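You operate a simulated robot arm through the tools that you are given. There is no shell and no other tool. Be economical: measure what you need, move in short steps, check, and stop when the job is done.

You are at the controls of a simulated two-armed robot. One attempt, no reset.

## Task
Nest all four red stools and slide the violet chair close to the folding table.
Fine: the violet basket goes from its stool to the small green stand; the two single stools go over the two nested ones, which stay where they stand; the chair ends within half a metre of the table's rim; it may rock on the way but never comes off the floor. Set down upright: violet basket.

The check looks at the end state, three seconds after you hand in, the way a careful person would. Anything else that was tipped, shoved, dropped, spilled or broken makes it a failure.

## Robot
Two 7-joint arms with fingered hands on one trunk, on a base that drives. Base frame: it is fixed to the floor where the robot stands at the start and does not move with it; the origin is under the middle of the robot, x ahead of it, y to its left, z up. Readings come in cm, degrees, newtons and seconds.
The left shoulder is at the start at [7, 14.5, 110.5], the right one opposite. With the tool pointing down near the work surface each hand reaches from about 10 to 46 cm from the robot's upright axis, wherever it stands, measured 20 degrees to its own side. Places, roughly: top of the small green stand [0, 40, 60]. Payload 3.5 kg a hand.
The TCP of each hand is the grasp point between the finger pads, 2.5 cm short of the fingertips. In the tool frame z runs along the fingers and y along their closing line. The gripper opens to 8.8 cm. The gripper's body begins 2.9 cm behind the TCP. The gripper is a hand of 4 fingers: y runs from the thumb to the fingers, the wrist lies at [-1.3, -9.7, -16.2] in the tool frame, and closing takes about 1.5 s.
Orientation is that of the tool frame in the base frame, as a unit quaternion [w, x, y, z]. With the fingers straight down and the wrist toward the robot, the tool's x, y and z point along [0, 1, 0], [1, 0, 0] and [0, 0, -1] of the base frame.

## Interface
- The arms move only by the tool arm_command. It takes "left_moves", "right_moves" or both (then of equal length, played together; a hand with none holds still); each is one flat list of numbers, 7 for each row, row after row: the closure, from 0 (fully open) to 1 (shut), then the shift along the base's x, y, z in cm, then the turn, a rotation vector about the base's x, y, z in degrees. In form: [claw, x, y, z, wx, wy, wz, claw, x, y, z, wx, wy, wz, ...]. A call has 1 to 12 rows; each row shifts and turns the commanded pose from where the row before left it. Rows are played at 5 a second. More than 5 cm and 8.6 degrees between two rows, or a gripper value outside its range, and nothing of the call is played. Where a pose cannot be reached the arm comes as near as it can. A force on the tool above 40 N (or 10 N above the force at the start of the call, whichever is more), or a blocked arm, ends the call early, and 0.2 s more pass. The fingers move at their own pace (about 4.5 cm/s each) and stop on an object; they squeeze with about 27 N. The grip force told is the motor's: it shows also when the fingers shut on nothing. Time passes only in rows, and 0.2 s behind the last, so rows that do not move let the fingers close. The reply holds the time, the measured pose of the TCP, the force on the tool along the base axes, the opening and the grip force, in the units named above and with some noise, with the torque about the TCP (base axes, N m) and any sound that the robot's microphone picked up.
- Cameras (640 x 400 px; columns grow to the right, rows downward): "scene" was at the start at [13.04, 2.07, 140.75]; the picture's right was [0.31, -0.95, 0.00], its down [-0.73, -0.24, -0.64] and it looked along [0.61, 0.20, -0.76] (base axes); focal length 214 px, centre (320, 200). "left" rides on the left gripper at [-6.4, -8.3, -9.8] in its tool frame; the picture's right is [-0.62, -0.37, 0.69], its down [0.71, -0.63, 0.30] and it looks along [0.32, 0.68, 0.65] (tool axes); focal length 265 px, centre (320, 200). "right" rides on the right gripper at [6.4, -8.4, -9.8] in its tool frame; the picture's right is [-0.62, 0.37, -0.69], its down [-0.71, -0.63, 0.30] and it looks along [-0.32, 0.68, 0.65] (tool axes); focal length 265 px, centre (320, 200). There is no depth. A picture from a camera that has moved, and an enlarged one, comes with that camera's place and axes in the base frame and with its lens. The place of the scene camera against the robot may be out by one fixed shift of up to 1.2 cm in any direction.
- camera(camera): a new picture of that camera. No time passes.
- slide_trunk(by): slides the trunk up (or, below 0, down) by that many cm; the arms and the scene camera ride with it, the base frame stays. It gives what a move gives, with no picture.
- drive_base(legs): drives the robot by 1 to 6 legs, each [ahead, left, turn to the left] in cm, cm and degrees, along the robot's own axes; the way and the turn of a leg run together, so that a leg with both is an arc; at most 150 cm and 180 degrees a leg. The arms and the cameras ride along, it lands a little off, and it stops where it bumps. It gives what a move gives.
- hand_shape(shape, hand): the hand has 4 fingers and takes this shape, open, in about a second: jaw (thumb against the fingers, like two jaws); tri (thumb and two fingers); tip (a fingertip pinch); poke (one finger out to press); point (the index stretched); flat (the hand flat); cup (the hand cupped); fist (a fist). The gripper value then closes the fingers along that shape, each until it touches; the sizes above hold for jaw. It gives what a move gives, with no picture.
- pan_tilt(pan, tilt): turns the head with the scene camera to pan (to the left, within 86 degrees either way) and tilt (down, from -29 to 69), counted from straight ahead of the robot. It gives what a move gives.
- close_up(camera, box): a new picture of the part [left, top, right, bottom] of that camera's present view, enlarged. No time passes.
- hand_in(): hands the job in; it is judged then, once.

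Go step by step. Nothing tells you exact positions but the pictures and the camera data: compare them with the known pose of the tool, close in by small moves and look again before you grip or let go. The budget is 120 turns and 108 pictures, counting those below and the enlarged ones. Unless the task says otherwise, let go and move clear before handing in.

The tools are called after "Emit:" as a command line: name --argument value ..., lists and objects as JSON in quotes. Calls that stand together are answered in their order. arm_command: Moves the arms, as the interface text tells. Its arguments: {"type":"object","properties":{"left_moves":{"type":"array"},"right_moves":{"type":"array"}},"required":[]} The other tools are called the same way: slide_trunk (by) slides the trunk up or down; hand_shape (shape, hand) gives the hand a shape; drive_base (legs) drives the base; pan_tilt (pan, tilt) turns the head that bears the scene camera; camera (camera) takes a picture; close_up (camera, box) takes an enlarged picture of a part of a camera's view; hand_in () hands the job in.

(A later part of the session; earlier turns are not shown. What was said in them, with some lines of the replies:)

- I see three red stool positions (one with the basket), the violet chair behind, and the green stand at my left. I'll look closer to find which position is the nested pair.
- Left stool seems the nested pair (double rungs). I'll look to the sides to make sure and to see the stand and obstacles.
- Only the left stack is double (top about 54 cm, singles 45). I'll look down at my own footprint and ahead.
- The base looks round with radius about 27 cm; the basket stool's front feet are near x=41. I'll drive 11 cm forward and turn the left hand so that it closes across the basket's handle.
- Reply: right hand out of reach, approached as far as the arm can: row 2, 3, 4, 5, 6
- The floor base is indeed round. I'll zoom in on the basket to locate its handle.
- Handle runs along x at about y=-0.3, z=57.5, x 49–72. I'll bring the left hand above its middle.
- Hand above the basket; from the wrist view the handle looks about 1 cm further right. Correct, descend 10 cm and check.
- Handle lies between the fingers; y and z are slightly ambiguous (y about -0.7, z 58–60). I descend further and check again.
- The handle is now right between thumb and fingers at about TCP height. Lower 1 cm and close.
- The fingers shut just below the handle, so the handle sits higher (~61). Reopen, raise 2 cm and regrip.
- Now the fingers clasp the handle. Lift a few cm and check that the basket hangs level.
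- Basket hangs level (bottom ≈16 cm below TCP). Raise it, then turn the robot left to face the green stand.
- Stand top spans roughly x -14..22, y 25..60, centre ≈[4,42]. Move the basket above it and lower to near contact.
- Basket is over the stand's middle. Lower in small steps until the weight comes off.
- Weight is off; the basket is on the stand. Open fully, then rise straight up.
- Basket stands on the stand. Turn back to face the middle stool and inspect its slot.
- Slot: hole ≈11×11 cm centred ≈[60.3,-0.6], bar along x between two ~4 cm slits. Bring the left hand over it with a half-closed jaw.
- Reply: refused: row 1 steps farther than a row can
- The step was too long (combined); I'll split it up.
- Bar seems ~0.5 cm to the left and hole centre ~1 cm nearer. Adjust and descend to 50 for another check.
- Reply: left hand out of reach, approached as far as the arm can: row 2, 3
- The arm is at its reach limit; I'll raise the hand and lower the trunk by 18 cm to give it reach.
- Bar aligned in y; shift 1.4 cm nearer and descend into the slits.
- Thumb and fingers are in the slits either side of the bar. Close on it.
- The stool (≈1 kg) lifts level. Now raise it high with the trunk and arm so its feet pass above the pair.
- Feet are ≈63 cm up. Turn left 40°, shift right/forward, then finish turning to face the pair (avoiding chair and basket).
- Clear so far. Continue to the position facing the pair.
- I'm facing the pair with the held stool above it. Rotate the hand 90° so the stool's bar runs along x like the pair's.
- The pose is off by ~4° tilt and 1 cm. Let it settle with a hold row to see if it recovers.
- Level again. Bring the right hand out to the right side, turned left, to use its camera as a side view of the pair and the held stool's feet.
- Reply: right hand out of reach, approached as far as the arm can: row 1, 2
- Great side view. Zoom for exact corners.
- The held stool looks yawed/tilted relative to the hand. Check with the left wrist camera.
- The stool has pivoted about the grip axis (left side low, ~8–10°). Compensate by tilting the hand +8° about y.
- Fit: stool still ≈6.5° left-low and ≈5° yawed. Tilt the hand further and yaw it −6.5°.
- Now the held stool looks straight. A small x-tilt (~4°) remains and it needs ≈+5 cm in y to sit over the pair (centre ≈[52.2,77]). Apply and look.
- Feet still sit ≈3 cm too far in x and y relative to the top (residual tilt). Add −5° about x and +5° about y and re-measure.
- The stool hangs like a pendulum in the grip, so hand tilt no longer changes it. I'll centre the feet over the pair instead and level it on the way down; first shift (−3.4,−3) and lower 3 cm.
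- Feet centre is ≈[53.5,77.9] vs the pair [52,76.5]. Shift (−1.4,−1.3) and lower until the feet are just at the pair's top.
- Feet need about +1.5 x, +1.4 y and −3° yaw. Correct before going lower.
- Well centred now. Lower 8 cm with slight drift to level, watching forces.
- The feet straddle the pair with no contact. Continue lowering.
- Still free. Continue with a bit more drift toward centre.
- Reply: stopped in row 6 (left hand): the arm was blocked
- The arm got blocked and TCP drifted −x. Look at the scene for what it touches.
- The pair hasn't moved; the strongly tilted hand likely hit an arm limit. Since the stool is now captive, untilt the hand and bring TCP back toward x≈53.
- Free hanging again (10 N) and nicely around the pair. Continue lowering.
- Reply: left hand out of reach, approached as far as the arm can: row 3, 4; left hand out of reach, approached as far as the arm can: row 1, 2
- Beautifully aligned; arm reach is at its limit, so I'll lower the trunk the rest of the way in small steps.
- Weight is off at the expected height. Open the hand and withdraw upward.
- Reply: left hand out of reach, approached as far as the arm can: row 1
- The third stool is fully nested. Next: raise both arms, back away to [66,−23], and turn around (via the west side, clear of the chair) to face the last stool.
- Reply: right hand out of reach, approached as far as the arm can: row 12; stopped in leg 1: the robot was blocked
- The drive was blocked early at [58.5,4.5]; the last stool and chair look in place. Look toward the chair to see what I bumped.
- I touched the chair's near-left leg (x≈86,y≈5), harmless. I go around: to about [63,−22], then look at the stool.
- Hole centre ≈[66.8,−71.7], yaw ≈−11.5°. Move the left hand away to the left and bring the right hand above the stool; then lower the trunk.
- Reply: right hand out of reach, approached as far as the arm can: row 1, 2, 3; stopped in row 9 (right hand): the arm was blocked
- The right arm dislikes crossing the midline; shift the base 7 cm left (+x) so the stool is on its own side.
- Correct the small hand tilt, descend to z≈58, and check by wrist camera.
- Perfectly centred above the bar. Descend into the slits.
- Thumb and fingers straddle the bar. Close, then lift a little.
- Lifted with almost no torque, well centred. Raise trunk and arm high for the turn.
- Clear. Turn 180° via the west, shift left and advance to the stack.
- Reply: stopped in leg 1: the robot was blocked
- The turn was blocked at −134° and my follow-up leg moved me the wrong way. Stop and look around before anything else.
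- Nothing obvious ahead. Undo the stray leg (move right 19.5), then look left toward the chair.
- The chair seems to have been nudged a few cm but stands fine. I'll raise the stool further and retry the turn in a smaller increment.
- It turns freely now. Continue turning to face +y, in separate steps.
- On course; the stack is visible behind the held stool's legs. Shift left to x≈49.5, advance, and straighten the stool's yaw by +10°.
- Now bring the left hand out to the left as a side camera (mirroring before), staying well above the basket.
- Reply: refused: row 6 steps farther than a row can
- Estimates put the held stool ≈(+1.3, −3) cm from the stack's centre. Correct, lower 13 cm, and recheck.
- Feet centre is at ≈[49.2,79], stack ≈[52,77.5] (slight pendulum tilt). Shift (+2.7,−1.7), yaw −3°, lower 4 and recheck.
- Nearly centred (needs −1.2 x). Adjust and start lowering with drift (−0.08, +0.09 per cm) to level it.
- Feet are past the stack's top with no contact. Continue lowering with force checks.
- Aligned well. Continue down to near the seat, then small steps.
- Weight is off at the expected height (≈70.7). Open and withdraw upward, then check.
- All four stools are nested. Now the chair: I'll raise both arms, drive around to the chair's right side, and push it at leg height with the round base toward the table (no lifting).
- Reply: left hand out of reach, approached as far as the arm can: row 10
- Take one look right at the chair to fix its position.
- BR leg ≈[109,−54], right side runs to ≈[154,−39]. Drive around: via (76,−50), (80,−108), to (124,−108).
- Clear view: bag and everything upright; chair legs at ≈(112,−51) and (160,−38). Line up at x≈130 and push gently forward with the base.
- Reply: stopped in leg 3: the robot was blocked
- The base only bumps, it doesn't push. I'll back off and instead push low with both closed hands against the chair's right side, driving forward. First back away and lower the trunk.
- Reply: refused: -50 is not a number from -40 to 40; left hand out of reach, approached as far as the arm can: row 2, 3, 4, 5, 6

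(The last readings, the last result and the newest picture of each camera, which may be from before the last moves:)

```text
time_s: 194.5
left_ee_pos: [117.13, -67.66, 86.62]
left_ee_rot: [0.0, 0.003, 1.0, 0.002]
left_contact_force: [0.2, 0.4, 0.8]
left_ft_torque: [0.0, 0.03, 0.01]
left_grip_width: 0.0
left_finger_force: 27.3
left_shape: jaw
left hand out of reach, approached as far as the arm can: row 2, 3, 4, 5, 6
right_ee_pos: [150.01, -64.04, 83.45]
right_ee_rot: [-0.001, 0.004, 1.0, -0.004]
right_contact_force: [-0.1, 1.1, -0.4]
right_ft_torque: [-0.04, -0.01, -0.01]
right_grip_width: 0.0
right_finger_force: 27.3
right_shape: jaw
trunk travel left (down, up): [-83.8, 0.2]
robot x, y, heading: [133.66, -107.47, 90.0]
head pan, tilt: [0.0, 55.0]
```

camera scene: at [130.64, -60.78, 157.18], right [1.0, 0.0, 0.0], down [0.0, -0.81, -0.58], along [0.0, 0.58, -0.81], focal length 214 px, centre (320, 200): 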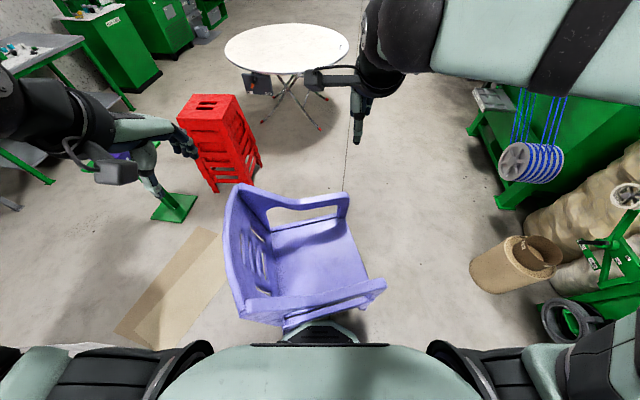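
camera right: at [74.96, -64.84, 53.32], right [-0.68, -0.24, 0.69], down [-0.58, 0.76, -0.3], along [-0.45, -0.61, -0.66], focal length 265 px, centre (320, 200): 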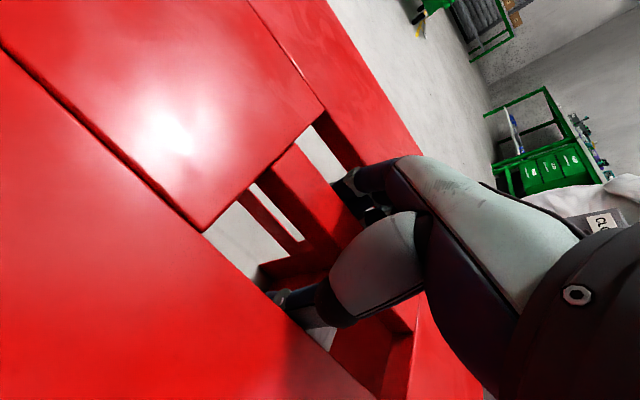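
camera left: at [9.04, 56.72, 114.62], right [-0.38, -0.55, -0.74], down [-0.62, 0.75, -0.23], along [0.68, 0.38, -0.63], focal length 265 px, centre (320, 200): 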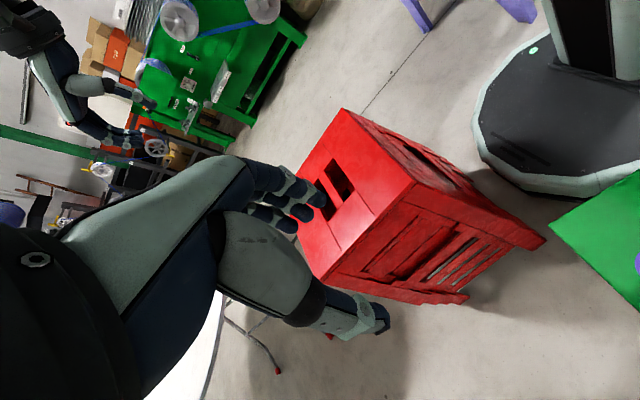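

Hands are in place laterally at z≈85. Lower trunk in two steps to bring them to z≈34.

Emit:
slide_trunk --by -40

Emit:
slide_trunk --by -11

Emit:
arm_command --left_moves '[1, 0, -2, -1, 0, 0, 0, 1, 0, -2, -1, 0, 0, 0, 1, 0, -1, 0, 0, 0, 0, 1, 0, 0, 0, 0, 0, 0]' --right_moves '[1, 0, 0, 0, 0, 0, 0, 1, 0, 0, 0, 0, 0, 0, 1, 0, 0, 0, 0, 0, 0, 1, 0, 0, 0, 0, 0, 0]'

Emit:
camera --camera "scene"

```text
time_s: 198.4
left_ee_pos: [116.95, -67.78, 46.74]
left_ee_rot: [0.001, 0.002, 1.0, 0.001]
left_contact_force: [0.5, -0.6, 0.0]
left_ft_torque: [0.03, 0.0, -0.03]
left_grip_width: 0.01
left_finger_force: 26.6
left_shape: jaw
right_ee_pos: [149.73, -64.25, 43.56]
right_ee_rot: [0.0, 0.004, 1.0, -0.002]
right_contact_force: [-0.1, 1.0, 0.0]
right_ft_torque: [-0.03, -0.02, 0.02]
right_grip_width: 0.0
right_finger_force: 26.6
right_shape: jaw
trunk travel left (down, up): [-43.8, 40.2]
robot x, y, heading: [133.04, -107.64, 90.3]
head pan, tilt: [0.0, 55.0]
```

```text
time_s: 199.8
left_ee_pos: [117.0, -67.9, 35.68]
left_ee_rot: [0.001, 0.002, 1.0, 0.002]
left_contact_force: [0.0, -0.1, -0.7]
left_ft_torque: [-0.01, 0.02, -0.02]
left_grip_width: 0.01
left_finger_force: 26.3
left_shape: jaw
right_ee_pos: [149.76, -64.39, 32.61]
right_ee_rot: [-0.001, 0.003, 1.0, -0.002]
right_contact_force: [0.3, -0.7, -0.1]
right_ft_torque: [0.02, 0.01, 0.04]
right_grip_width: 0.0
right_finger_force: 27.5
right_shape: jaw
trunk travel left (down, up): [-32.8, 51.2]
robot x, y, heading: [133.44, -107.56, 89.9]
head pan, tilt: [0.0, 55.0]
```

```text
time_s: 200.8
left_ee_pos: [116.95, -72.83, 33.59]
left_ee_rot: [0.001, 0.003, 1.0, 0.001]
left_contact_force: [0.2, 0.2, 0.2]
left_ft_torque: [-0.01, 0.02, -0.03]
left_grip_width: 0.0
left_finger_force: 27.2
left_shape: jaw
right_ee_pos: [149.71, -64.21, 32.58]
right_ee_rot: [0.0, 0.004, 1.0, -0.002]
right_contact_force: [0.0, 0.1, 0.0]
right_ft_torque: [0.05, 0.0, -0.04]
right_grip_width: 0.0
right_finger_force: 27.4
right_shape: jaw
trunk travel left (down, up): [-32.8, 51.2]
robot x, y, heading: [133.33, -107.3, 90.2]
head pan, tilt: [0.0, 55.0]
```

```text
4 pictures are left
camera scene: at [134.0, -95.53, 106.08], right [1.0, 0.0, 0.0], down [0.0, -0.82, -0.57], along [0.0, 0.57, -0.82], focal length 214 px, centre (320, 200)
```

scene: 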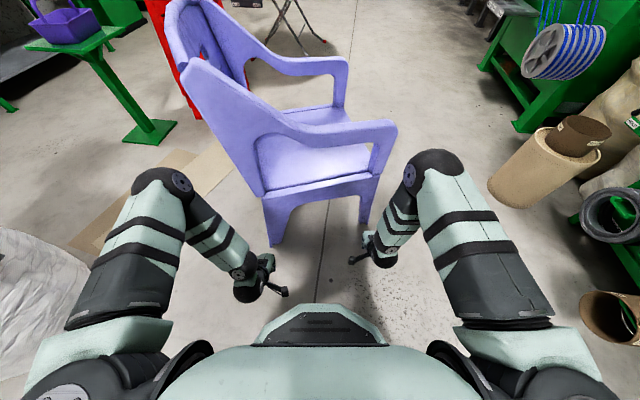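

Hands are low at both sides of my midline, chair legs at ≈(110,−49) and (159,−37). Extend the hands further forward so that the elbows stay behind the chair back, then look from the left wrist.

Emit:
arm_command --left_moves '[1, 0.7, 3.5, 0, 0, 0, 0, 1, 0.7, 3.5, 0, 0, 0, 0, 1, 0.7, 3.5, 0, 0, 0, 0, 1, 0, 0, 0, 0, 0, 0]' --right_moves '[1, 0, 1.5, 0, 0, 0, 0, 1, 0, 1.5, 0, 0, 0, 0, 1, 0, 1.5, 0, 0, 0, 0, 1, 0, 0, 0, 0, 0, 0]'

Emit:
drive_base --legs '[[9, 0, 0]]'

```text
time_s: 201.8
left_ee_pos: [119.15, -62.42, 33.6]
left_ee_rot: [0.001, 0.003, 1.0, 0.002]
left_contact_force: [0.2, -0.3, -0.1]
left_ft_torque: [-0.04, -0.01, 0.02]
left_grip_width: 0.0
left_finger_force: 26.9
left_shape: jaw
right_ee_pos: [149.8, -59.83, 32.58]
right_ee_rot: [0.0, 0.003, 1.0, -0.003]
right_contact_force: [-0.6, -0.8, -0.2]
right_ft_torque: [-0.01, 0.03, -0.02]
right_grip_width: 0.0
right_finger_force: 27.5
right_shape: jaw
trunk travel left (down, up): [-32.8, 51.2]
robot x, y, heading: [133.48, -107.52, 90.1]
head pan, tilt: [0.0, 55.0]
```

```text
time_s: 202.9
left_ee_pos: [119.08, -53.45, 33.59]
left_ee_rot: [0.001, 0.002, 1.0, 0.001]
left_contact_force: [0.8, -0.2, -0.6]
left_ft_torque: [-0.02, 0.02, 0.03]
left_grip_width: 0.0
left_finger_force: 26.9
left_shape: jaw
right_ee_pos: [149.66, -50.75, 32.55]
right_ee_rot: [0.0, 0.003, 1.0, -0.002]
right_contact_force: [0.4, 0.2, 0.0]
right_ft_torque: [0.0, -0.02, 0.01]
right_grip_width: 0.0
right_finger_force: 27.0
right_shape: jaw
trunk travel left (down, up): [-32.8, 51.2]
robot x, y, heading: [133.3, -98.63, 90.2]
head pan, tilt: [0.0, 55.0]
```

Emit:
drive_base --legs '[[6, 0, 0]]'

Emit:
drive_base --legs '[[6, 0, 0]]'

```text
time_s: 203.9
left_ee_pos: [119.0, -47.44, 33.6]
left_ee_rot: [0.001, 0.003, 1.0, 0.002]
left_contact_force: [0.9, 0.7, 0.6]
left_ft_torque: [0.02, 0.05, 0.0]
left_grip_width: 0.0
left_finger_force: 27.0
left_shape: jaw
right_ee_pos: [149.62, -44.72, 32.58]
right_ee_rot: [0.0, 0.003, 1.0, -0.002]
right_contact_force: [-0.1, 0.4, -0.7]
right_ft_torque: [0.01, 0.0, -0.02]
right_grip_width: 0.0
right_finger_force: 27.3
right_shape: jaw
trunk travel left (down, up): [-32.8, 51.2]
robot x, y, heading: [133.21, -92.27, 89.8]
head pan, tilt: [0.0, 55.0]
```

```text
time_s: 204.8
left_ee_pos: [119.24, -41.38, 33.72]
left_ee_rot: [0.002, 0.003, 1.0, 0.002]
left_contact_force: [21.0, 2.0, -5.7]
left_ft_torque: [-0.01, 1.46, 0.52]
left_grip_width: 0.0
left_finger_force: 27.0
left_shape: jaw
right_ee_pos: [149.5, -38.84, 32.45]
right_ee_rot: [-0.003, 0.002, 1.0, -0.004]
right_contact_force: [-22.2, -1.9, -3.7]
right_ft_torque: [0.08, -1.01, 0.43]
right_grip_width: 0.01
right_finger_force: 27.6
right_shape: jaw
trunk travel left (down, up): [-32.8, 51.2]
robot x, y, heading: [133.42, -86.81, 90.3]
head pan, tilt: [0.0, 55.0]
```

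Both hands are now between the chair's right legs, pressing outward on them (±21 N in x). Look before pushing on.

Emit:
camera --camera "scene"

```text
3 pictures are left
camera scene: at [133.97, -74.43, 106.05], right [1.0, 0.0, 0.0], down [0.0, -0.82, -0.57], along [0.0, 0.57, -0.82], focal length 214 px, centre (320, 200)
```

scene: 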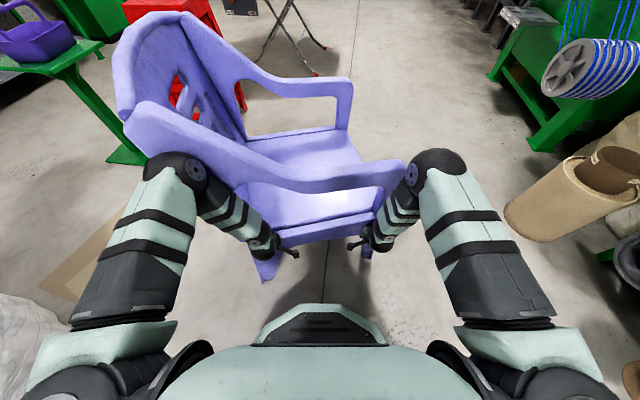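

The forearms cradle the armrest and the hands are almost at the seat's side rail. Extend the hands forward to press on the low seat rail.

Emit:
arm_command --left_moves '[1, 0, 1, 0, 0, 0, 0, 1, 0, 1, 0, 0, 0, 0, 1, 0, 1, 0, 0, 0, 0, 1, 0, 0, 0, 0, 0, 0]' --right_moves '[1, 0, 1, 0, 0, 0, 0, 1, 0, 1, 0, 0, 0, 0, 1, 0, 1, 0, 0, 0, 0, 1, 0, 0, 0, 0, 0, 0]'

```text
time_s: 205.8
left_ee_pos: [119.33, -38.32, 33.53]
left_ee_rot: [0.004, 0.004, 1.0, 0.003]
left_contact_force: [11.9, -8.1, -2.3]
left_ft_torque: [0.59, 1.02, 0.59]
left_grip_width: 0.0
left_finger_force: 26.7
left_shape: jaw
right_ee_pos: [149.27, -35.69, 32.54]
right_ee_rot: [-0.004, 0.0, 1.0, -0.003]
right_contact_force: [-14.3, 0.3, -2.8]
right_ft_torque: [-0.02, -0.7, 0.34]
right_grip_width: 0.0
right_finger_force: 27.2
right_shape: jaw
trunk travel left (down, up): [-32.8, 51.2]
robot x, y, heading: [133.29, -86.67, 89.9]
head pan, tilt: [0.0, 55.0]
```

Emit:
arm_command --left_moves '[1, 0, 0.5, 0, 0, 0, 0, 1, 0, 0, 0, 0, 0, 0, 1, 0, 0, 0, 0, 0, 0, 1, 0, 0, 0, 0, 0, 0]' --right_moves '[1, 0, 1, 0, 0, 0, 0, 1, 0, 1, 0, 0, 0, 0, 1, 0, 1, 0, 0, 0, 0, 1, 0, 0, 0, 0, 0, 0]'

Emit:
drive_base --legs '[[10, 0, 0]]'

```text
time_s: 206.8
left_ee_pos: [119.68, -37.76, 33.84]
left_ee_rot: [0.007, 0.003, 1.0, 0.002]
left_contact_force: [31.3, 14.2, -9.8]
left_ft_torque: [-0.85, 2.22, 0.52]
left_grip_width: 0.0
left_finger_force: 27.1
left_shape: jaw
right_ee_pos: [149.24, -33.02, 32.3]
right_ee_rot: [-0.007, 0.0, 1.0, -0.005]
right_contact_force: [-26.3, -15.4, 0.8]
right_ft_torque: [0.77, -1.32, 0.16]
right_grip_width: 0.01
right_finger_force: 27.1
right_shape: jaw
trunk travel left (down, up): [-32.8, 51.2]
robot x, y, heading: [133.59, -86.28, 90.0]
head pan, tilt: [0.0, 55.0]
```

```text
time_s: 207.6
left_ee_pos: [119.67, -36.73, 33.52]
left_ee_rot: [0.008, 0.004, 1.0, -0.002]
left_contact_force: [2.4, -2.0, -4.4]
left_ft_torque: [0.19, 0.04, 0.09]
left_grip_width: 0.03
left_finger_force: 27.1
left_shape: jaw
right_ee_pos: [148.91, -31.31, 32.55]
right_ee_rot: [-0.008, -0.003, 1.0, -0.004]
right_contact_force: [-1.4, -0.4, -0.2]
right_ft_torque: [-0.02, -0.03, 0.03]
right_grip_width: 0.0
right_finger_force: 26.7
right_shape: jaw
trunk travel left (down, up): [-32.8, 51.2]
robot x, y, heading: [132.95, -85.21, 90.3]
head pan, tilt: [0.0, 55.0]
stopped in leg 1: the robot was blocked; the commanded pose is now the measured one
```

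The jammed forearms block driving. Better: back off, and grip the right armrest with both hands from above (holding it at height so the chair cannot tip), then drive forward.

Emit:
arm_command --left_moves '[1, 0, -2, 0, 0, 0, 0, 1, 0, -2, 0, 0, 0, 0, 1, 0, 0, 0, 0, 0, 0]' --right_moves '[1, 0, -2, 0, 0, 0, 0, 1, 0, -3, 0, 0, 0, 0, 1, 0, 0, 0, 0, 0, 0]'

Emit:
drive_base --legs '[[-28, 0, 0]]'

Emit:
slide_trunk --by 36

Emit:
arm_command --left_moves '[0, 0, 0, 4, 0, 0, 0, 0, 0, 0, 4, 0, 0, 0, 0, 0, 0, 4, 0, 0, 0, 0, 0, 0, 4, 0, 0, 0, 0, 0, 0, 4, 0, 0, 0, 0, 0, 0, 0, 0, 0, 0]' --right_moves '[0, 0, 0, 4, 0, 0, 0, 0, 0, 0, 4, 0, 0, 0, 0, 0, 0, 4, 0, 0, 0, 0, 0, 0, 4, 0, 0, 0, 0, 0, 0, 4, 0, 0, 0, 0, 0, 0, 0, 0, 0, 0]'

```text
time_s: 208.4
left_ee_pos: [119.6, -40.66, 33.87]
left_ee_rot: [0.008, 0.005, 1.0, -0.002]
left_contact_force: [0.0, 0.1, 0.1]
left_ft_torque: [0.03, 0.03, 0.01]
left_grip_width: 0.0
left_finger_force: 27.1
left_shape: jaw
right_ee_pos: [148.99, -36.24, 32.63]
right_ee_rot: [-0.008, -0.001, 1.0, -0.004]
right_contact_force: [0.7, 0.2, -1.4]
right_ft_torque: [0.07, 0.03, -0.04]
right_grip_width: 0.01
right_finger_force: 27.5
right_shape: jaw
trunk travel left (down, up): [-32.8, 51.2]
robot x, y, heading: [133.16, -84.39, 90.0]
head pan, tilt: [0.0, 55.0]
```

```text
time_s: 210.4
left_ee_pos: [119.58, -68.68, 33.69]
left_ee_rot: [0.007, 0.004, 1.0, -0.002]
left_contact_force: [-0.4, -0.1, 0.0]
left_ft_torque: [-0.01, -0.01, -0.02]
left_grip_width: 0.01
left_finger_force: 26.8
left_shape: jaw
right_ee_pos: [149.06, -64.29, 32.61]
right_ee_rot: [-0.008, -0.001, 1.0, -0.003]
right_contact_force: [0.0, -0.5, 0.0]
right_ft_torque: [-0.02, -0.01, -0.02]
right_grip_width: 0.03
right_finger_force: 27.0
right_shape: jaw
trunk travel left (down, up): [-32.8, 51.2]
robot x, y, heading: [133.31, -112.54, 90.3]
head pan, tilt: [0.0, 55.0]
```

```text
time_s: 213.9
left_ee_pos: [119.48, -68.69, 69.7]
left_ee_rot: [0.007, 0.004, 1.0, -0.002]
left_contact_force: [-0.2, -0.3, -0.1]
left_ft_torque: [-0.01, 0.01, -0.01]
left_grip_width: 0.0
left_finger_force: 26.7
left_shape: jaw
right_ee_pos: [148.93, -64.3, 68.46]
right_ee_rot: [-0.007, -0.002, 1.0, -0.003]
right_contact_force: [0.6, -0.5, -0.5]
right_ft_torque: [0.01, -0.04, 0.03]
right_grip_width: 0.0
right_finger_force: 26.9
right_shape: jaw
trunk travel left (down, up): [-68.8, 15.2]
robot x, y, heading: [132.89, -112.86, 90.3]
head pan, tilt: [0.0, 55.0]
```

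```text
time_s: 215.3
left_ee_pos: [119.54, -68.57, 89.65]
left_ee_rot: [0.008, 0.004, 1.0, -0.003]
left_contact_force: [0.4, 0.2, 0.4]
left_ft_torque: [0.0, 0.0, 0.01]
left_grip_width: 8.77
left_finger_force: 0.1
left_shape: jaw
right_ee_pos: [148.92, -64.17, 88.59]
right_ee_rot: [-0.008, -0.003, 1.0, -0.005]
right_contact_force: [-0.4, 1.0, -0.5]
right_ft_torque: [-0.05, -0.01, -0.04]
right_grip_width: 8.77
right_finger_force: 0.1
right_shape: jaw
trunk travel left (down, up): [-68.8, 15.2]
robot x, y, heading: [133.15, -112.84, 90.3]
head pan, tilt: [0.0, 55.0]
```

Advance so that the open hands hover above the armrest, then look.

Emit:
drive_base --legs '[[24, 0, 0]]'

Emit:
camera --camera "scene"

```text
time_s: 217.1
left_ee_pos: [119.61, -44.75, 89.71]
left_ee_rot: [0.009, 0.004, 1.0, -0.001]
left_contact_force: [-1.2, -0.2, 0.6]
left_ft_torque: [0.02, -0.01, 0.0]
left_grip_width: 8.76
left_finger_force: 0.0
left_shape: jaw
right_ee_pos: [148.82, -40.36, 88.65]
right_ee_rot: [-0.008, -0.001, 1.0, -0.003]
right_contact_force: [0.3, -1.0, -0.2]
right_ft_torque: [-0.03, -0.01, -0.02]
right_grip_width: 8.77
right_finger_force: 0.1
right_shape: jaw
trunk travel left (down, up): [-68.8, 15.2]
robot x, y, heading: [132.99, -88.73, 90.3]
head pan, tilt: [0.0, 55.0]
```

```text
2 pictures are left
camera scene: at [133.97, -76.98, 142.09], right [1.0, 0.0, 0.0], down [0.0, -0.82, -0.57], along [0.0, 0.57, -0.82], focal length 214 px, centre (320, 200)
```

scene: 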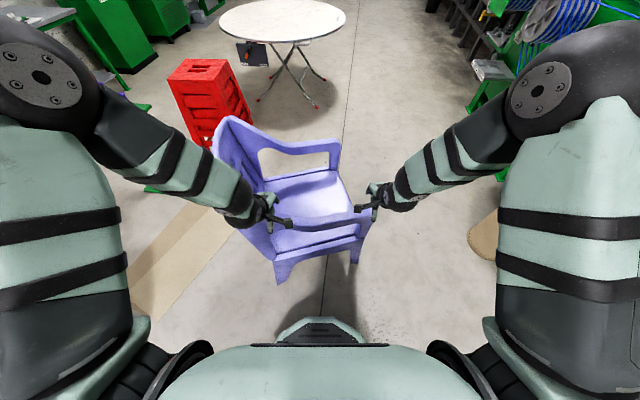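

Armrest line runs ≈(116,−39)→(155,−28) at z≈65, chair has already slid ~5 cm. Drive 10 cm closer, turn the hands 15° to match, and descend partway.

Emit:
drive_base --legs '[[10, 0, 0]]'

Emit:
arm_command --left_moves '[0, 0, -1.6, 0, 0, 0, 7.5, 0, 0, -1.6, 0, 0, 0, 7.5, 0, 0, 0, -4, 0, 0, 0, 0, 0, 0, -4, 0, 0, 0, 0, 0, 0, -4, 0, 0, 0, 0, 0, 0, 0, 0, 0, 0]' --right_moves '[0, 0, 0.6, 0, 0, 0, 7.5, 0, 0, 0.5, 0, 0, 0, 7.5, 0, 0, 0, -4, 0, 0, 0, 0, 0, 0, -4, 0, 0, 0, 0, 0, 0, -4, 0, 0, 0, 0, 0, 0, 0, 0, 0, 0]'

Emit:
camera --camera "right"

```text
time_s: 218.2
left_ee_pos: [119.57, -34.83, 89.62]
left_ee_rot: [0.008, 0.005, 1.0, -0.002]
left_contact_force: [0.5, 0.4, 0.8]
left_ft_torque: [0.0, 0.05, -0.02]
left_grip_width: 8.75
left_finger_force: 0.1
left_shape: jaw
right_ee_pos: [148.87, -30.4, 88.59]
right_ee_rot: [-0.008, -0.002, 1.0, -0.004]
right_contact_force: [-0.5, 0.3, -0.1]
right_ft_torque: [-0.01, 0.0, 0.01]
right_grip_width: 8.75
right_finger_force: 0.0
right_shape: jaw
trunk travel left (down, up): [-68.8, 15.2]
robot x, y, heading: [133.51, -78.93, 89.9]
head pan, tilt: [0.0, 55.0]
```

```text
time_s: 219.6
left_ee_pos: [119.64, -38.02, 77.76]
left_ee_rot: [0.008, -0.126, 0.992, 0.0]
left_contact_force: [-0.1, -0.3, 0.0]
left_ft_torque: [-0.01, 0.0, -0.01]
left_grip_width: 8.74
left_finger_force: 0.0
left_shape: jaw
right_ee_pos: [148.72, -29.44, 76.55]
right_ee_rot: [-0.007, -0.132, 0.991, -0.004]
right_contact_force: [0.4, -0.3, -0.3]
right_ft_torque: [-0.02, 0.03, 0.01]
right_grip_width: 8.77
right_finger_force: 0.0
right_shape: jaw
trunk travel left (down, up): [-68.8, 15.2]
robot x, y, heading: [133.17, -78.8, 90.2]
head pan, tilt: [0.0, 55.0]
```

```text
1 pictures are left
camera right: at [144.97, -38.98, 86.53], right [0.51, 0.53, 0.68], down [0.85, -0.42, -0.31], along [0.13, 0.74, -0.66], focal length 265 px, centre (320, 200)
```

right: 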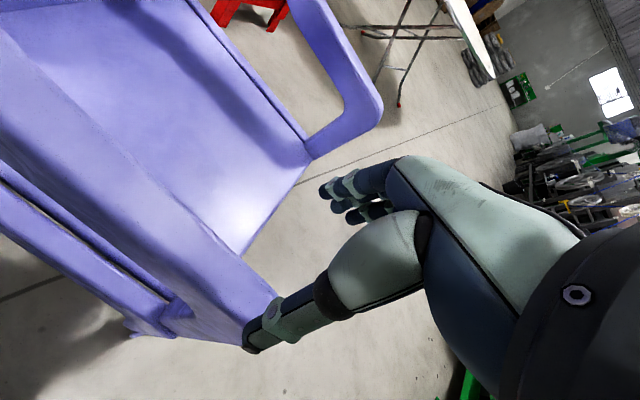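

The right jaw straddles the armrest. Descend 12 cm with both, in small steps.

Emit:
arm_command --left_moves '[0, 0, 0, -2, 0, 0, 0, 0, 0, 0, -2, 0, 0, 0, 0, 0, 0, -2, 0, 0, 0, 0, 0, 0, -2, 0, 0, 0, 0, 0, 0, -2, 0, 0, 0, 0, 0, 0, -1.5, 0, 0, 0, 0, 0, 0, 0, 0, 0, 0]' --right_moves '[0, 0, -0.2, -2, 0, 0, 0, 0, 0, 0, -2, 0, 0, 0, 0, 0, 0, -2, 0, 0, 0, 0, 0, 0, -2, 0, 0, 0, 0, 0, 0, -2, 0, 0, 0, 0, 0, 0, -1.5, 0, 0, 0, 0, 0, 0, 0, 0, 0, 0]'

```text
time_s: 221.2
left_ee_pos: [119.55, -38.1, 66.11]
left_ee_rot: [0.007, -0.125, 0.992, -0.001]
left_contact_force: [-0.4, -0.6, -0.9]
left_ft_torque: [0.02, -0.01, -0.01]
left_grip_width: 8.76
left_finger_force: 0.0
left_shape: jaw
right_ee_pos: [148.85, -29.45, 64.99]
right_ee_rot: [-0.007, -0.132, 0.991, -0.006]
right_contact_force: [0.1, 1.2, 0.5]
right_ft_torque: [0.0, 0.0, 0.02]
right_grip_width: 8.77
right_finger_force: 0.1
right_shape: jaw
trunk travel left (down, up): [-68.8, 15.2]
robot x, y, heading: [133.36, -79.15, 90.2]
head pan, tilt: [0.0, 55.0]
```

No contact yet; lower 2 cm more and then close both hands.

Emit:
arm_command --left_moves '[0, 0, 0, -1, 0, 0, 0, 0, 0, 0, -1, 0, 0, 0, 1, 0, 0, 0, 0, 0, 0, 1, 0, 0, 0, 0, 0, 0, 1, 0, 0, 0, 0, 0, 0, 1, 0, 0, 0, 0, 0, 0, 1, 0, 0, 0, 0, 0, 0, 1, 0, 0, 0, 0, 0, 0, 1, 0, 0, 0, 0, 0, 0, 1, 0, 0, 0, 0, 0, 0]' --right_moves '[0, 0, 0, -1, 0, 0, 0, 0, 0, 0, -1, 0, 0, 0, 1, 0, 0, 0, 0, 0, 0, 1, 0, 0, 0, 0, 0, 0, 1, 0, 0, 0, 0, 0, 0, 1, 0, 0, 0, 0, 0, 0, 1, 0, 0, 0, 0, 0, 0, 1, 0, 0, 0, 0, 0, 0, 1, 0, 0, 0, 0, 0, 0, 1, 0, 0, 0, 0, 0, 0]'

```text
time_s: 223.4
left_ee_pos: [119.7, -38.02, 64.1]
left_ee_rot: [0.007, -0.126, 0.992, 0.0]
left_contact_force: [0.5, 0.4, -0.8]
left_ft_torque: [0.01, 0.0, 0.03]
left_grip_width: 0.0
left_finger_force: 27.0
left_shape: jaw
right_ee_pos: [148.9, -29.54, 63.0]
right_ee_rot: [-0.008, -0.132, 0.991, -0.005]
right_contact_force: [1.2, -0.3, -0.3]
right_ft_torque: [1.73, 0.47, 0.19]
right_grip_width: 2.38
right_finger_force: 27.4
right_shape: jaw
trunk travel left (down, up): [-68.8, 15.2]
robot x, y, heading: [133.43, -79.17, 90.1]
head pan, tilt: [0.0, 55.0]
```

Right hand has a grip (2.4 cm); the left missed. Open the left, lower 3.5 cm, and close again.

Emit:
arm_command --left_moves '[0, 0, 0, 0, 0, 0, 0, 0, 0, 0, 0, 0, 0, 0, 0, 0, 0, 0, 0, 0, 0, 0, 0, 0, 0, 0, 0, 0, 0, 0, 0, 0, 0, 0, 0, 0, 0, 0, 0, 0, 0, 0, 0, 0, 0, 0, 0, 0, 0, 0, 0, 0, -1.5, 0, 0, 0, 0, 0, 0, -1.5, 0, 0, 0, 0, 0, 0, -1, 0, 0, 0, 0, 0, 0, 0, 0, 0, 0]'

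Emit:
arm_command --left_moves '[1, 0, 0, 0, 0, 0, 0, 1, 0, 0, 0, 0, 0, 0, 1, 0, 0, 0, 0, 0, 0, 1, 0, 0, 0, 0, 0, 0, 1, 0, 0, 0, 0, 0, 0, 1, 0, 0, 0, 0, 0, 0, 1, 0, 0, 0, 0, 0, 0, 1, 0, 0, 0, 0, 0, 0, 1, 0, 0, 0, 0, 0, 0]'

```text
time_s: 225.8
left_ee_pos: [119.61, -37.93, 60.25]
left_ee_rot: [0.007, -0.126, 0.992, -0.002]
left_contact_force: [-0.3, -0.5, 0.3]
left_ft_torque: [-0.01, 0.0, 0.02]
left_grip_width: 8.76
left_finger_force: 0.2
left_shape: jaw
right_ee_pos: [148.85, -29.42, 63.09]
right_ee_rot: [-0.008, -0.133, 0.991, -0.007]
right_contact_force: [4.0, -2.1, 0.2]
right_ft_torque: [1.01, 0.41, 0.13]
right_grip_width: 2.35
right_finger_force: 26.9
right_shape: jaw
trunk travel left (down, up): [-68.8, 15.2]
robot x, y, heading: [133.48, -79.05, 90.3]
head pan, tilt: [0.0, 55.0]
```

```text
time_s: 227.8
left_ee_pos: [119.55, -37.97, 60.12]
left_ee_rot: [0.008, -0.126, 0.992, -0.001]
left_contact_force: [-0.2, 0.1, 0.1]
left_ft_torque: [0.03, 0.0, -0.04]
left_grip_width: 0.01
left_finger_force: 26.6
left_shape: jaw
right_ee_pos: [148.67, -29.46, 63.07]
right_ee_rot: [-0.007, -0.132, 0.991, -0.006]
right_contact_force: [4.0, -2.5, 0.0]
right_ft_torque: [0.74, 0.36, 0.13]
right_grip_width: 2.34
right_finger_force: 27.1
right_shape: jaw
trunk travel left (down, up): [-68.8, 15.2]
robot x, y, heading: [133.28, -79.27, 90.3]
head pan, tilt: [0.0, 55.0]
```

Left still holds nothing. With the left fist closed, feel toward +y for the armrest (it can push while the right hand grips).

Emit:
arm_command --left_moves '[1, 0, 1, 0, 0, 0, 0, 1, 0, 1, 0, 0, 0, 0, 1, 0, 1, 0, 0, 0, 0, 1, 0, 1, 0, 0, 0, 0, 1, 0, 1, 0, 0, 0, 0, 1, 0, 0, 0, 0, 0, 0]'

```text
time_s: 229.2
left_ee_pos: [119.62, -33.02, 60.17]
left_ee_rot: [0.007, -0.126, 0.992, -0.001]
left_contact_force: [-0.3, 0.0, -0.3]
left_ft_torque: [0.04, 0.0, 0.0]
left_grip_width: 0.01
left_finger_force: 27.0
left_shape: jaw
right_ee_pos: [148.69, -29.59, 63.06]
right_ee_rot: [-0.008, -0.132, 0.991, -0.006]
right_contact_force: [4.3, -2.9, 0.2]
right_ft_torque: [0.62, 0.31, 0.12]
right_grip_width: 2.36
right_finger_force: 26.9
right_shape: jaw
trunk travel left (down, up): [-68.8, 15.2]
robot x, y, heading: [133.19, -79.04, 90.2]
head pan, tilt: [0.0, 55.0]
```

Nothing: the left hand is likely inside the armrest. Lift it, bring it to the outside, and feel inward again.

Emit:
arm_command --left_moves '[1, 0, 0, 4.5, 0, 0, 0, 1, 0, 0, 4.5, 0, 0, 0, 1, 0, 0, 4.5, 0, 0, 0, 1, 0, 0, 4.5, 0, 0, 0, 1, 0, -4.5, 1, 0, 0, 0, 1, 0, -4.5, 0, 0, 0, 0, 1, 0, -4.5, 0, 0, 0, 0, 1, 0, -4.5, 0, 0, 0, 0, 1, 0, -1, 0, 0, 0, 0, 1, 0, 0, 0, 0, 0, 0]'

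Emit:
arm_command --left_moves '[1, 0, 0, -4.5, 0, 0, 0, 1, 0, 0, -4.5, 0, 0, 0, 1, 0, 0, -4.5, 0, 0, 0, 1, 0, 0, -4.5, 0, 0, 0, 1, 0, 0, -4, 0, 0, 0, 1, 0, 1, 0, 0, 0, 0, 1, 0, 1, 0, 0, 0, 0, 1, 0, 1, 0, 0, 0, 0, 1, 0, 0, 0, 0, 0, 0]'

```text
time_s: 231.4
left_ee_pos: [119.8, -48.62, 78.87]
left_ee_rot: [0.007, -0.126, 0.992, 0.0]
left_contact_force: [0.1, -0.1, 0.0]
left_ft_torque: [-0.01, 0.0, -0.02]
left_grip_width: 0.0
left_finger_force: 26.5
left_shape: jaw
left hand out of reach, approached as far as the arm can: row 8, 9
right_ee_pos: [148.78, -29.43, 63.04]
right_ee_rot: [-0.007, -0.132, 0.991, -0.005]
right_contact_force: [3.4, -2.5, 0.2]
right_ft_torque: [0.54, 0.32, 0.1]
right_grip_width: 2.32
right_finger_force: 26.9
right_shape: jaw
trunk travel left (down, up): [-68.8, 15.2]
robot x, y, heading: [133.15, -78.99, 90.0]
head pan, tilt: [0.0, 55.0]
```

```text
time_s: 233.4
left_ee_pos: [119.78, -45.39, 56.96]
left_ee_rot: [0.006, -0.127, 0.992, -0.001]
left_contact_force: [1.4, -0.6, 0.2]
left_ft_torque: [0.01, 0.02, -0.02]
left_grip_width: 0.0
left_finger_force: 27.6
left_shape: jaw
right_ee_pos: [148.88, -29.41, 63.03]
right_ee_rot: [-0.009, -0.133, 0.991, -0.005]
right_contact_force: [3.1, -2.7, -0.5]
right_ft_torque: [0.45, 0.26, 0.04]
right_grip_width: 2.32
right_finger_force: 26.7
right_shape: jaw
trunk travel left (down, up): [-68.8, 15.2]
robot x, y, heading: [133.48, -79.11, 89.8]
head pan, tilt: [0.0, 55.0]
```

Emit:
arm_command --left_moves '[1, 0, 1, 0, 0, 0, 0, 1, 0, 1, 0, 0, 0, 0, 1, 0, 1, 0, 0, 0, 0, 1, 0, 1, 0, 0, 0, 0, 1, 0, 1, 0, 0, 0, 0, 1, 0, 1, 0, 0, 0, 0, 1, 0, 1, 0, 0, 0, 0, 1, 0, 0, 0, 0, 0, 0]'

```text
time_s: 235.2
left_ee_pos: [119.68, -38.51, 57.01]
left_ee_rot: [0.008, -0.127, 0.992, -0.001]
left_contact_force: [-0.6, 0.2, -0.8]
left_ft_torque: [0.01, -0.01, 0.02]
left_grip_width: 0.0
left_finger_force: 27.0
left_shape: jaw
right_ee_pos: [148.9, -29.44, 63.1]
right_ee_rot: [-0.008, -0.133, 0.991, -0.006]
right_contact_force: [2.8, -3.1, 0.9]
right_ft_torque: [0.46, 0.25, 0.11]
right_grip_width: 2.34
right_finger_force: 26.8
right_shape: jaw
trunk travel left (down, up): [-68.8, 15.2]
robot x, y, heading: [133.39, -78.93, 90.1]
head pan, tilt: [0.0, 55.0]
```

Still free; continue feeling +y.

Emit:
arm_command --left_moves '[1, 0, 1.5, 0, 0, 0, 0, 1, 0, 1.5, 0, 0, 0, 0, 1, 0, 1.5, 0, 0, 0, 0, 1, 0, 1, 0, 0, 0, 0, 1, 0, 1, 0, 0, 0, 0, 1, 0, 1, 0, 0, 0, 0, 1, 0, 1, 0, 0, 0, 0, 1, 0, 1, 0, 0, 0, 0, 1, 0, 0, 0, 0, 0, 0]'

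```text
time_s: 236.6
left_ee_pos: [119.52, -32.52, 56.56]
left_ee_rot: [0.004, -0.126, 0.992, -0.01]
left_contact_force: [-1.9, -5.0, -2.3]
left_ft_torque: [0.58, -0.04, -0.27]
left_grip_width: 0.0
left_finger_force: 26.6
left_shape: jaw
right_ee_pos: [148.81, -29.04, 63.26]
right_ee_rot: [-0.006, -0.132, 0.991, 0.0]
right_contact_force: [1.1, 1.4, -6.1]
right_ft_torque: [-0.17, 0.06, 0.04]
right_grip_width: 2.29
right_finger_force: 26.9
right_shape: jaw
trunk travel left (down, up): [-68.8, 15.2]
robot x, y, heading: [133.07, -78.91, 90.3]
head pan, tilt: [0.0, 55.0]
stopped in row 6 (left hand): the force on the tool passed its limit at 46 N (the readings are from after the stop); the commanded pose is now the measured one
```

The left fist now bears on the chair. Drive forward gently with right gripping and left pushing.

Emit:
drive_base --legs '[[10, 0, 0]]'

```text
time_s: 237.7
left_ee_pos: [119.33, -22.26, 56.66]
left_ee_rot: [0.006, -0.127, 0.992, -0.008]
left_contact_force: [-0.6, -8.9, 5.5]
left_ft_torque: [0.66, -0.3, -0.45]
left_grip_width: 0.0
left_finger_force: 27.1
left_shape: jaw
right_ee_pos: [148.41, -18.98, 63.29]
right_ee_rot: [-0.006, -0.133, 0.991, 0.0]
right_contact_force: [0.6, 5.8, -10.7]
right_ft_torque: [0.11, 0.17, -0.05]
right_grip_width: 2.31
right_finger_force: 27.0
right_shape: jaw
trunk travel left (down, up): [-68.8, 15.2]
robot x, y, heading: [133.38, -68.34, 90.6]
head pan, tilt: [0.0, 55.0]
```

It slides. The right hand carries ~10 N vertically, so lower it slightly to leave the chair's weight on the floor, then go on.

Emit:
arm_command --right_moves '[1, 0, 0, -0.4, 0, 0, 0, 1, 0, 0, -0.3, 0, 0, 0, 1, 0, 0, 0, 0, 0, 0]'

Emit:
drive_base --legs '[[15, 0, -0.6]]'

```text
time_s: 238.5
left_ee_pos: [119.34, -22.42, 56.79]
left_ee_rot: [0.006, -0.127, 0.992, -0.005]
left_contact_force: [-0.4, -1.1, -1.2]
left_ft_torque: [0.27, -0.01, -0.13]
left_grip_width: 0.0
left_finger_force: 27.4
left_shape: jaw
right_ee_pos: [148.68, -19.18, 62.86]
right_ee_rot: [-0.005, -0.133, 0.991, 0.003]
right_contact_force: [9.1, -11.5, 21.3]
right_ft_torque: [-0.09, 0.21, 0.12]
right_grip_width: 2.27
right_finger_force: 27.2
right_shape: jaw
trunk travel left (down, up): [-68.8, 15.2]
robot x, y, heading: [133.36, -69.02, 90.3]
head pan, tilt: [0.0, 55.0]
```

```text
time_s: 239.9
left_ee_pos: [119.9, -6.95, 56.71]
left_ee_rot: [0.007, -0.122, 0.993, -0.006]
left_contact_force: [-1.5, -2.8, 1.6]
left_ft_torque: [0.21, -0.18, -0.16]
left_grip_width: 0.0
left_finger_force: 26.6
left_shape: jaw
right_ee_pos: [148.91, -3.88, 62.87]
right_ee_rot: [-0.005, -0.127, 0.992, 0.004]
right_contact_force: [0.4, 8.5, 17.9]
right_ft_torque: [-0.52, 0.06, 0.03]
right_grip_width: 2.28
right_finger_force: 26.8
right_shape: jaw
trunk travel left (down, up): [-68.8, 15.2]
robot x, y, heading: [133.5, -54.09, 90.0]
head pan, tilt: [0.0, 55.0]
```

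Good: both hands steady and chair pressed to the floor. Continue in 25 cm legs.

Emit:
drive_base --legs '[[25, 0, 0]]'

Emit:
drive_base --legs '[[25, 0, 0]]'

```text
time_s: 241.7
left_ee_pos: [119.89, 18.19, 56.77]
left_ee_rot: [0.006, -0.123, 0.992, -0.004]
left_contact_force: [-1.7, -3.7, 2.5]
left_ft_torque: [0.21, -0.27, -0.24]
left_grip_width: 0.0
left_finger_force: 26.7
left_shape: jaw
right_ee_pos: [148.81, 21.3, 62.82]
right_ee_rot: [-0.006, -0.128, 0.992, 0.006]
right_contact_force: [0.8, 5.2, 9.8]
right_ft_torque: [-0.44, 0.09, 0.03]
right_grip_width: 2.29
right_finger_force: 26.9
right_shape: jaw
trunk travel left (down, up): [-68.8, 15.2]
robot x, y, heading: [133.05, -28.77, 89.9]
head pan, tilt: [0.0, 55.0]
```

```text
time_s: 243.5
left_ee_pos: [119.84, 43.26, 56.99]
left_ee_rot: [0.008, -0.124, 0.992, -0.004]
left_contact_force: [-0.4, -0.5, 0.3]
left_ft_torque: [0.05, -0.01, -0.03]
left_grip_width: 0.0
left_finger_force: 27.2
left_shape: jaw
right_ee_pos: [148.97, 46.32, 62.85]
right_ee_rot: [-0.007, -0.128, 0.992, 0.007]
right_contact_force: [1.5, 5.7, 7.1]
right_ft_torque: [-0.39, 0.08, 0.0]
right_grip_width: 2.29
right_finger_force: 26.7
right_shape: jaw
trunk travel left (down, up): [-68.8, 15.2]
robot x, y, heading: [132.84, -3.51, 90.0]
head pan, tilt: [0.0, 55.0]
```

Left contact is easing; about 75 cm covered, leaving ≈48 cm gap. Push 16 cm more, then look with the last picture.

Emit:
drive_base --legs '[[16, 0, 0]]'

Emit:
pan_tilt --pan 5 --tilt 42

Emit:
camera --camera "scene"

```text
time_s: 244.9
left_ee_pos: [119.84, 59.53, 56.96]
left_ee_rot: [0.008, -0.124, 0.992, -0.002]
left_contact_force: [0.3, -0.3, 0.4]
left_ft_torque: [-0.04, 0.0, -0.01]
left_grip_width: 0.0
left_finger_force: 27.0
left_shape: jaw
right_ee_pos: [148.94, 62.69, 62.88]
right_ee_rot: [-0.007, -0.128, 0.992, 0.007]
right_contact_force: [-1.4, 3.8, 4.6]
right_ft_torque: [-0.31, 0.04, -0.01]
right_grip_width: 2.26
right_finger_force: 27.6
right_shape: jaw
trunk travel left (down, up): [-68.8, 15.2]
robot x, y, heading: [133.4, 12.43, 89.8]
head pan, tilt: [0.0, 55.0]
```

```text
time_s: 245.7
left_ee_pos: [119.85, 59.51, 57.02]
left_ee_rot: [0.008, -0.124, 0.992, -0.001]
left_contact_force: [0.0, 0.2, -0.5]
left_ft_torque: [-0.01, -0.03, -0.02]
left_grip_width: 0.0
left_finger_force: 27.2
left_shape: jaw
right_ee_pos: [148.98, 62.5, 62.92]
right_ee_rot: [-0.007, -0.129, 0.992, 0.008]
right_contact_force: [-0.4, 0.2, 0.3]
right_ft_torque: [-0.24, 0.09, -0.02]
right_grip_width: 2.28
right_finger_force: 27.0
right_shape: jaw
trunk travel left (down, up): [-68.8, 15.2]
robot x, y, heading: [133.34, 12.45, 89.9]
head pan, tilt: [5.0, 42.0]
```

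```text
0 pictures are left
camera scene: at [133.27, 25.32, 143.85], right [1.0, 0.09, 0.0], down [0.06, -0.67, -0.74], along [-0.06, 0.74, -0.67], focal length 214 px, centre (320, 200)
```

scene: 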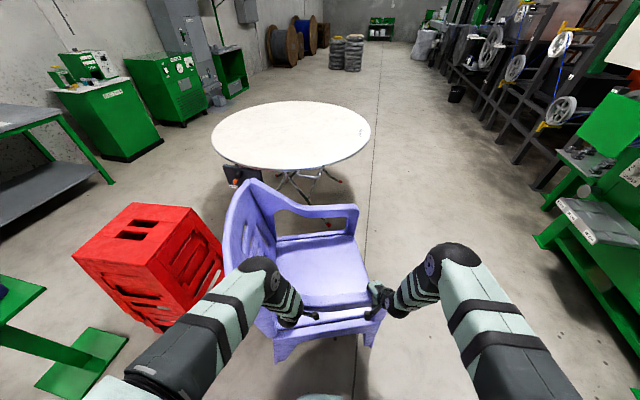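

Chair stands upright ≈22 cm from the rim with the stack and stand clear. Push 7 cm more for margin, then release the right hand and pull the left back.

Emit:
drive_base --legs '[[7, 0, 0]]'

Emit:
arm_command --left_moves '[1, 0, -2, 0, 0, 0, 0, 1, 0, -2, 0, 0, 0, 0, 1, 0, -2, 0, 0, 0, 0, 1, 0, 0, 0, 0, 0, 0, 1, 0, 0, 0, 0, 0, 0, 1, 0, 0, 0, 0, 0, 0, 1, 0, 0, 0, 0, 0, 0, 1, 0, 0, 0, 0, 0, 0, 1, 0, 0, 0, 0, 0, 0, 1, 0, 0, 0, 0, 0, 0]' --right_moves '[0, 0, 0, 0, 0, 0, 0, 0, 0, 0, 0, 0, 0, 0, 0, 0, 0, 0, 0, 0, 0, 0, 0, 0, 0, 0, 0, 0, 0, 0, 0, 0, 0, 0, 0, 0, 0, 0, 0, 0, 0, 0, 0, 0, 0, 0, 0, 0, 0, 0, 0, 0, 0, 0, 0, 0, 0, 0, 0, 0, 0, 0, 0, 0, 0, 0, 0, 0, 0, 0]'

```text
time_s: 246.7
left_ee_pos: [119.79, 66.7, 56.99]
left_ee_rot: [0.008, -0.125, 0.992, -0.001]
left_contact_force: [-0.4, -0.2, 0.3]
left_ft_torque: [-0.03, 0.01, 0.0]
left_grip_width: 0.0
left_finger_force: 27.3
left_shape: jaw
right_ee_pos: [148.75, 69.76, 62.82]
right_ee_rot: [-0.007, -0.129, 0.992, 0.008]
right_contact_force: [0.1, 3.1, 3.6]
right_ft_torque: [-0.31, 0.04, -0.09]
right_grip_width: 2.29
right_finger_force: 27.2
right_shape: jaw
trunk travel left (down, up): [-68.8, 15.2]
robot x, y, heading: [133.34, 19.62, 90.2]
head pan, tilt: [5.0, 42.0]
```

```text
time_s: 248.9
left_ee_pos: [119.93, 60.54, 56.98]
left_ee_rot: [0.009, -0.126, 0.992, 0.0]
left_contact_force: [-0.5, 0.4, -0.2]
left_ft_torque: [-0.03, -0.01, 0.02]
left_grip_width: 0.0
left_finger_force: 27.5
left_shape: jaw
right_ee_pos: [148.79, 69.45, 63.03]
right_ee_rot: [-0.007, -0.129, 0.992, 0.009]
right_contact_force: [3.2, -10.1, 8.3]
right_ft_torque: [-0.05, 0.02, 0.1]
right_grip_width: 8.81
right_finger_force: 0.1
right_shape: jaw
trunk travel left (down, up): [-68.8, 15.2]
robot x, y, heading: [133.34, 19.29, 89.8]
head pan, tilt: [5.0, 42.0]
```

Right is open but lightly touching; ease it −y and lift straight up in small steps.

Emit:
arm_command --right_moves '[0, 0, -0.6, 0.3, 0, 0, 0, 0, 0, 0, 0.8, 0, 0, 0, 0, 0, 0, 1.2, 0, 0, 0, 0, 0, 0, 0, 0, 0, 0]' --left_moves '[1, 0, 0, 0, 0, 0, 0, 1, 0, 0, 0, 0, 0, 0, 1, 0, 0, 0, 0, 0, 0, 1, 0, 0, 0, 0, 0, 0]'

```text
time_s: 249.9
left_ee_pos: [119.96, 60.74, 57.0]
left_ee_rot: [0.008, -0.126, 0.992, 0.0]
left_contact_force: [0.8, -0.1, 0.3]
left_ft_torque: [0.02, 0.01, -0.01]
left_grip_width: 0.01
left_finger_force: 27.1
left_shape: jaw
right_ee_pos: [148.98, 69.13, 65.15]
right_ee_rot: [-0.007, -0.129, 0.992, 0.007]
right_contact_force: [0.0, 0.1, -0.1]
right_ft_torque: [-0.03, -0.01, -0.03]
right_grip_width: 8.8
right_finger_force: 0.2
right_shape: jaw
trunk travel left (down, up): [-68.8, 15.2]
robot x, y, heading: [133.17, 19.37, 89.8]
head pan, tilt: [5.0, 42.0]
```

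Free. Raise the right hand clear, then back the robot away.

Emit:
arm_command --right_moves '[0, 0, 0, 2, 0, 0, 0, 0, 0, 0, 3, 0, 0, 0, 0, 0, 0, 4, 0, 0, 0, 0, 0, 0, 4.5, 0, 0, 0, 0, 0, 0, 4.5, 0, 0, 0, 0, 0, 0, 4, 0, 0, 0, 0, 0, 0, 0, 0, 0, 0]'

Emit:
drive_base --legs '[[-40, 0, 0]]'

```text
time_s: 251.5
left_ee_pos: [119.89, 60.79, 56.99]
left_ee_rot: [0.008, -0.125, 0.992, -0.001]
left_contact_force: [0.5, -0.1, 0.1]
left_ft_torque: [-0.02, 0.03, 0.0]
left_grip_width: 0.0
left_finger_force: 27.1
left_shape: jaw
right_ee_pos: [148.95, 69.13, 87.11]
right_ee_rot: [-0.007, -0.129, 0.992, 0.007]
right_contact_force: [0.1, 0.8, 0.1]
right_ft_torque: [-0.01, 0.01, 0.01]
right_grip_width: 8.78
right_finger_force: 0.1
right_shape: jaw
trunk travel left (down, up): [-68.8, 15.2]
robot x, y, heading: [133.76, 19.53, 89.9]
head pan, tilt: [5.0, 42.0]
```

```text
time_s: 254.0
left_ee_pos: [119.85, 20.86, 57.02]
left_ee_rot: [0.008, -0.125, 0.992, -0.001]
left_contact_force: [0.5, 0.4, -0.3]
left_ft_torque: [0.02, 0.04, 0.04]
left_grip_width: 0.0
left_finger_force: 26.5
left_shape: jaw
right_ee_pos: [149.03, 29.26, 87.24]
right_ee_rot: [-0.008, -0.128, 0.992, 0.007]
right_contact_force: [-0.3, -0.4, 0.6]
right_ft_torque: [-0.01, 0.0, 0.01]
right_grip_width: 8.78
right_finger_force: 0.0
right_shape: jaw
trunk travel left (down, up): [-68.8, 15.2]
robot x, y, heading: [133.24, -20.6, 89.7]
head pan, tilt: [5.0, 42.0]
```

The basket is on the green stand, all four stools are nested, the chair is by the table, and the robot has let go and moved clear. Handing in.

Emit:
hand_in

```text
The job is handed in.
```

I handed the job in: the basket is on the green stand, all four red stools are nested, and the chair is by the table. The result of the check has not come back.

- **Basket:** it was set down upright near the middle of the stand, and later pictures show it still there.
- **Stools:** the two single stools went over the pair and seated at the expected heights. The pair did not move in the pictures I took while lowering the first one.
- **Chair:** in my last picture it stood upright about 22 cm from the table's rim. I then pushed it 7 cm closer, so I put the final gap at roughly 15 cm. I had no pictures left to confirm that.
- **Bumps on the way:**
  - The base or an arm touched the chair a few times before the push. It slid a little but did not tip.
  - One turn was blocked while I carried the last stool, most likely by the stool catching the white bag. The bag was upright in the later pictures.
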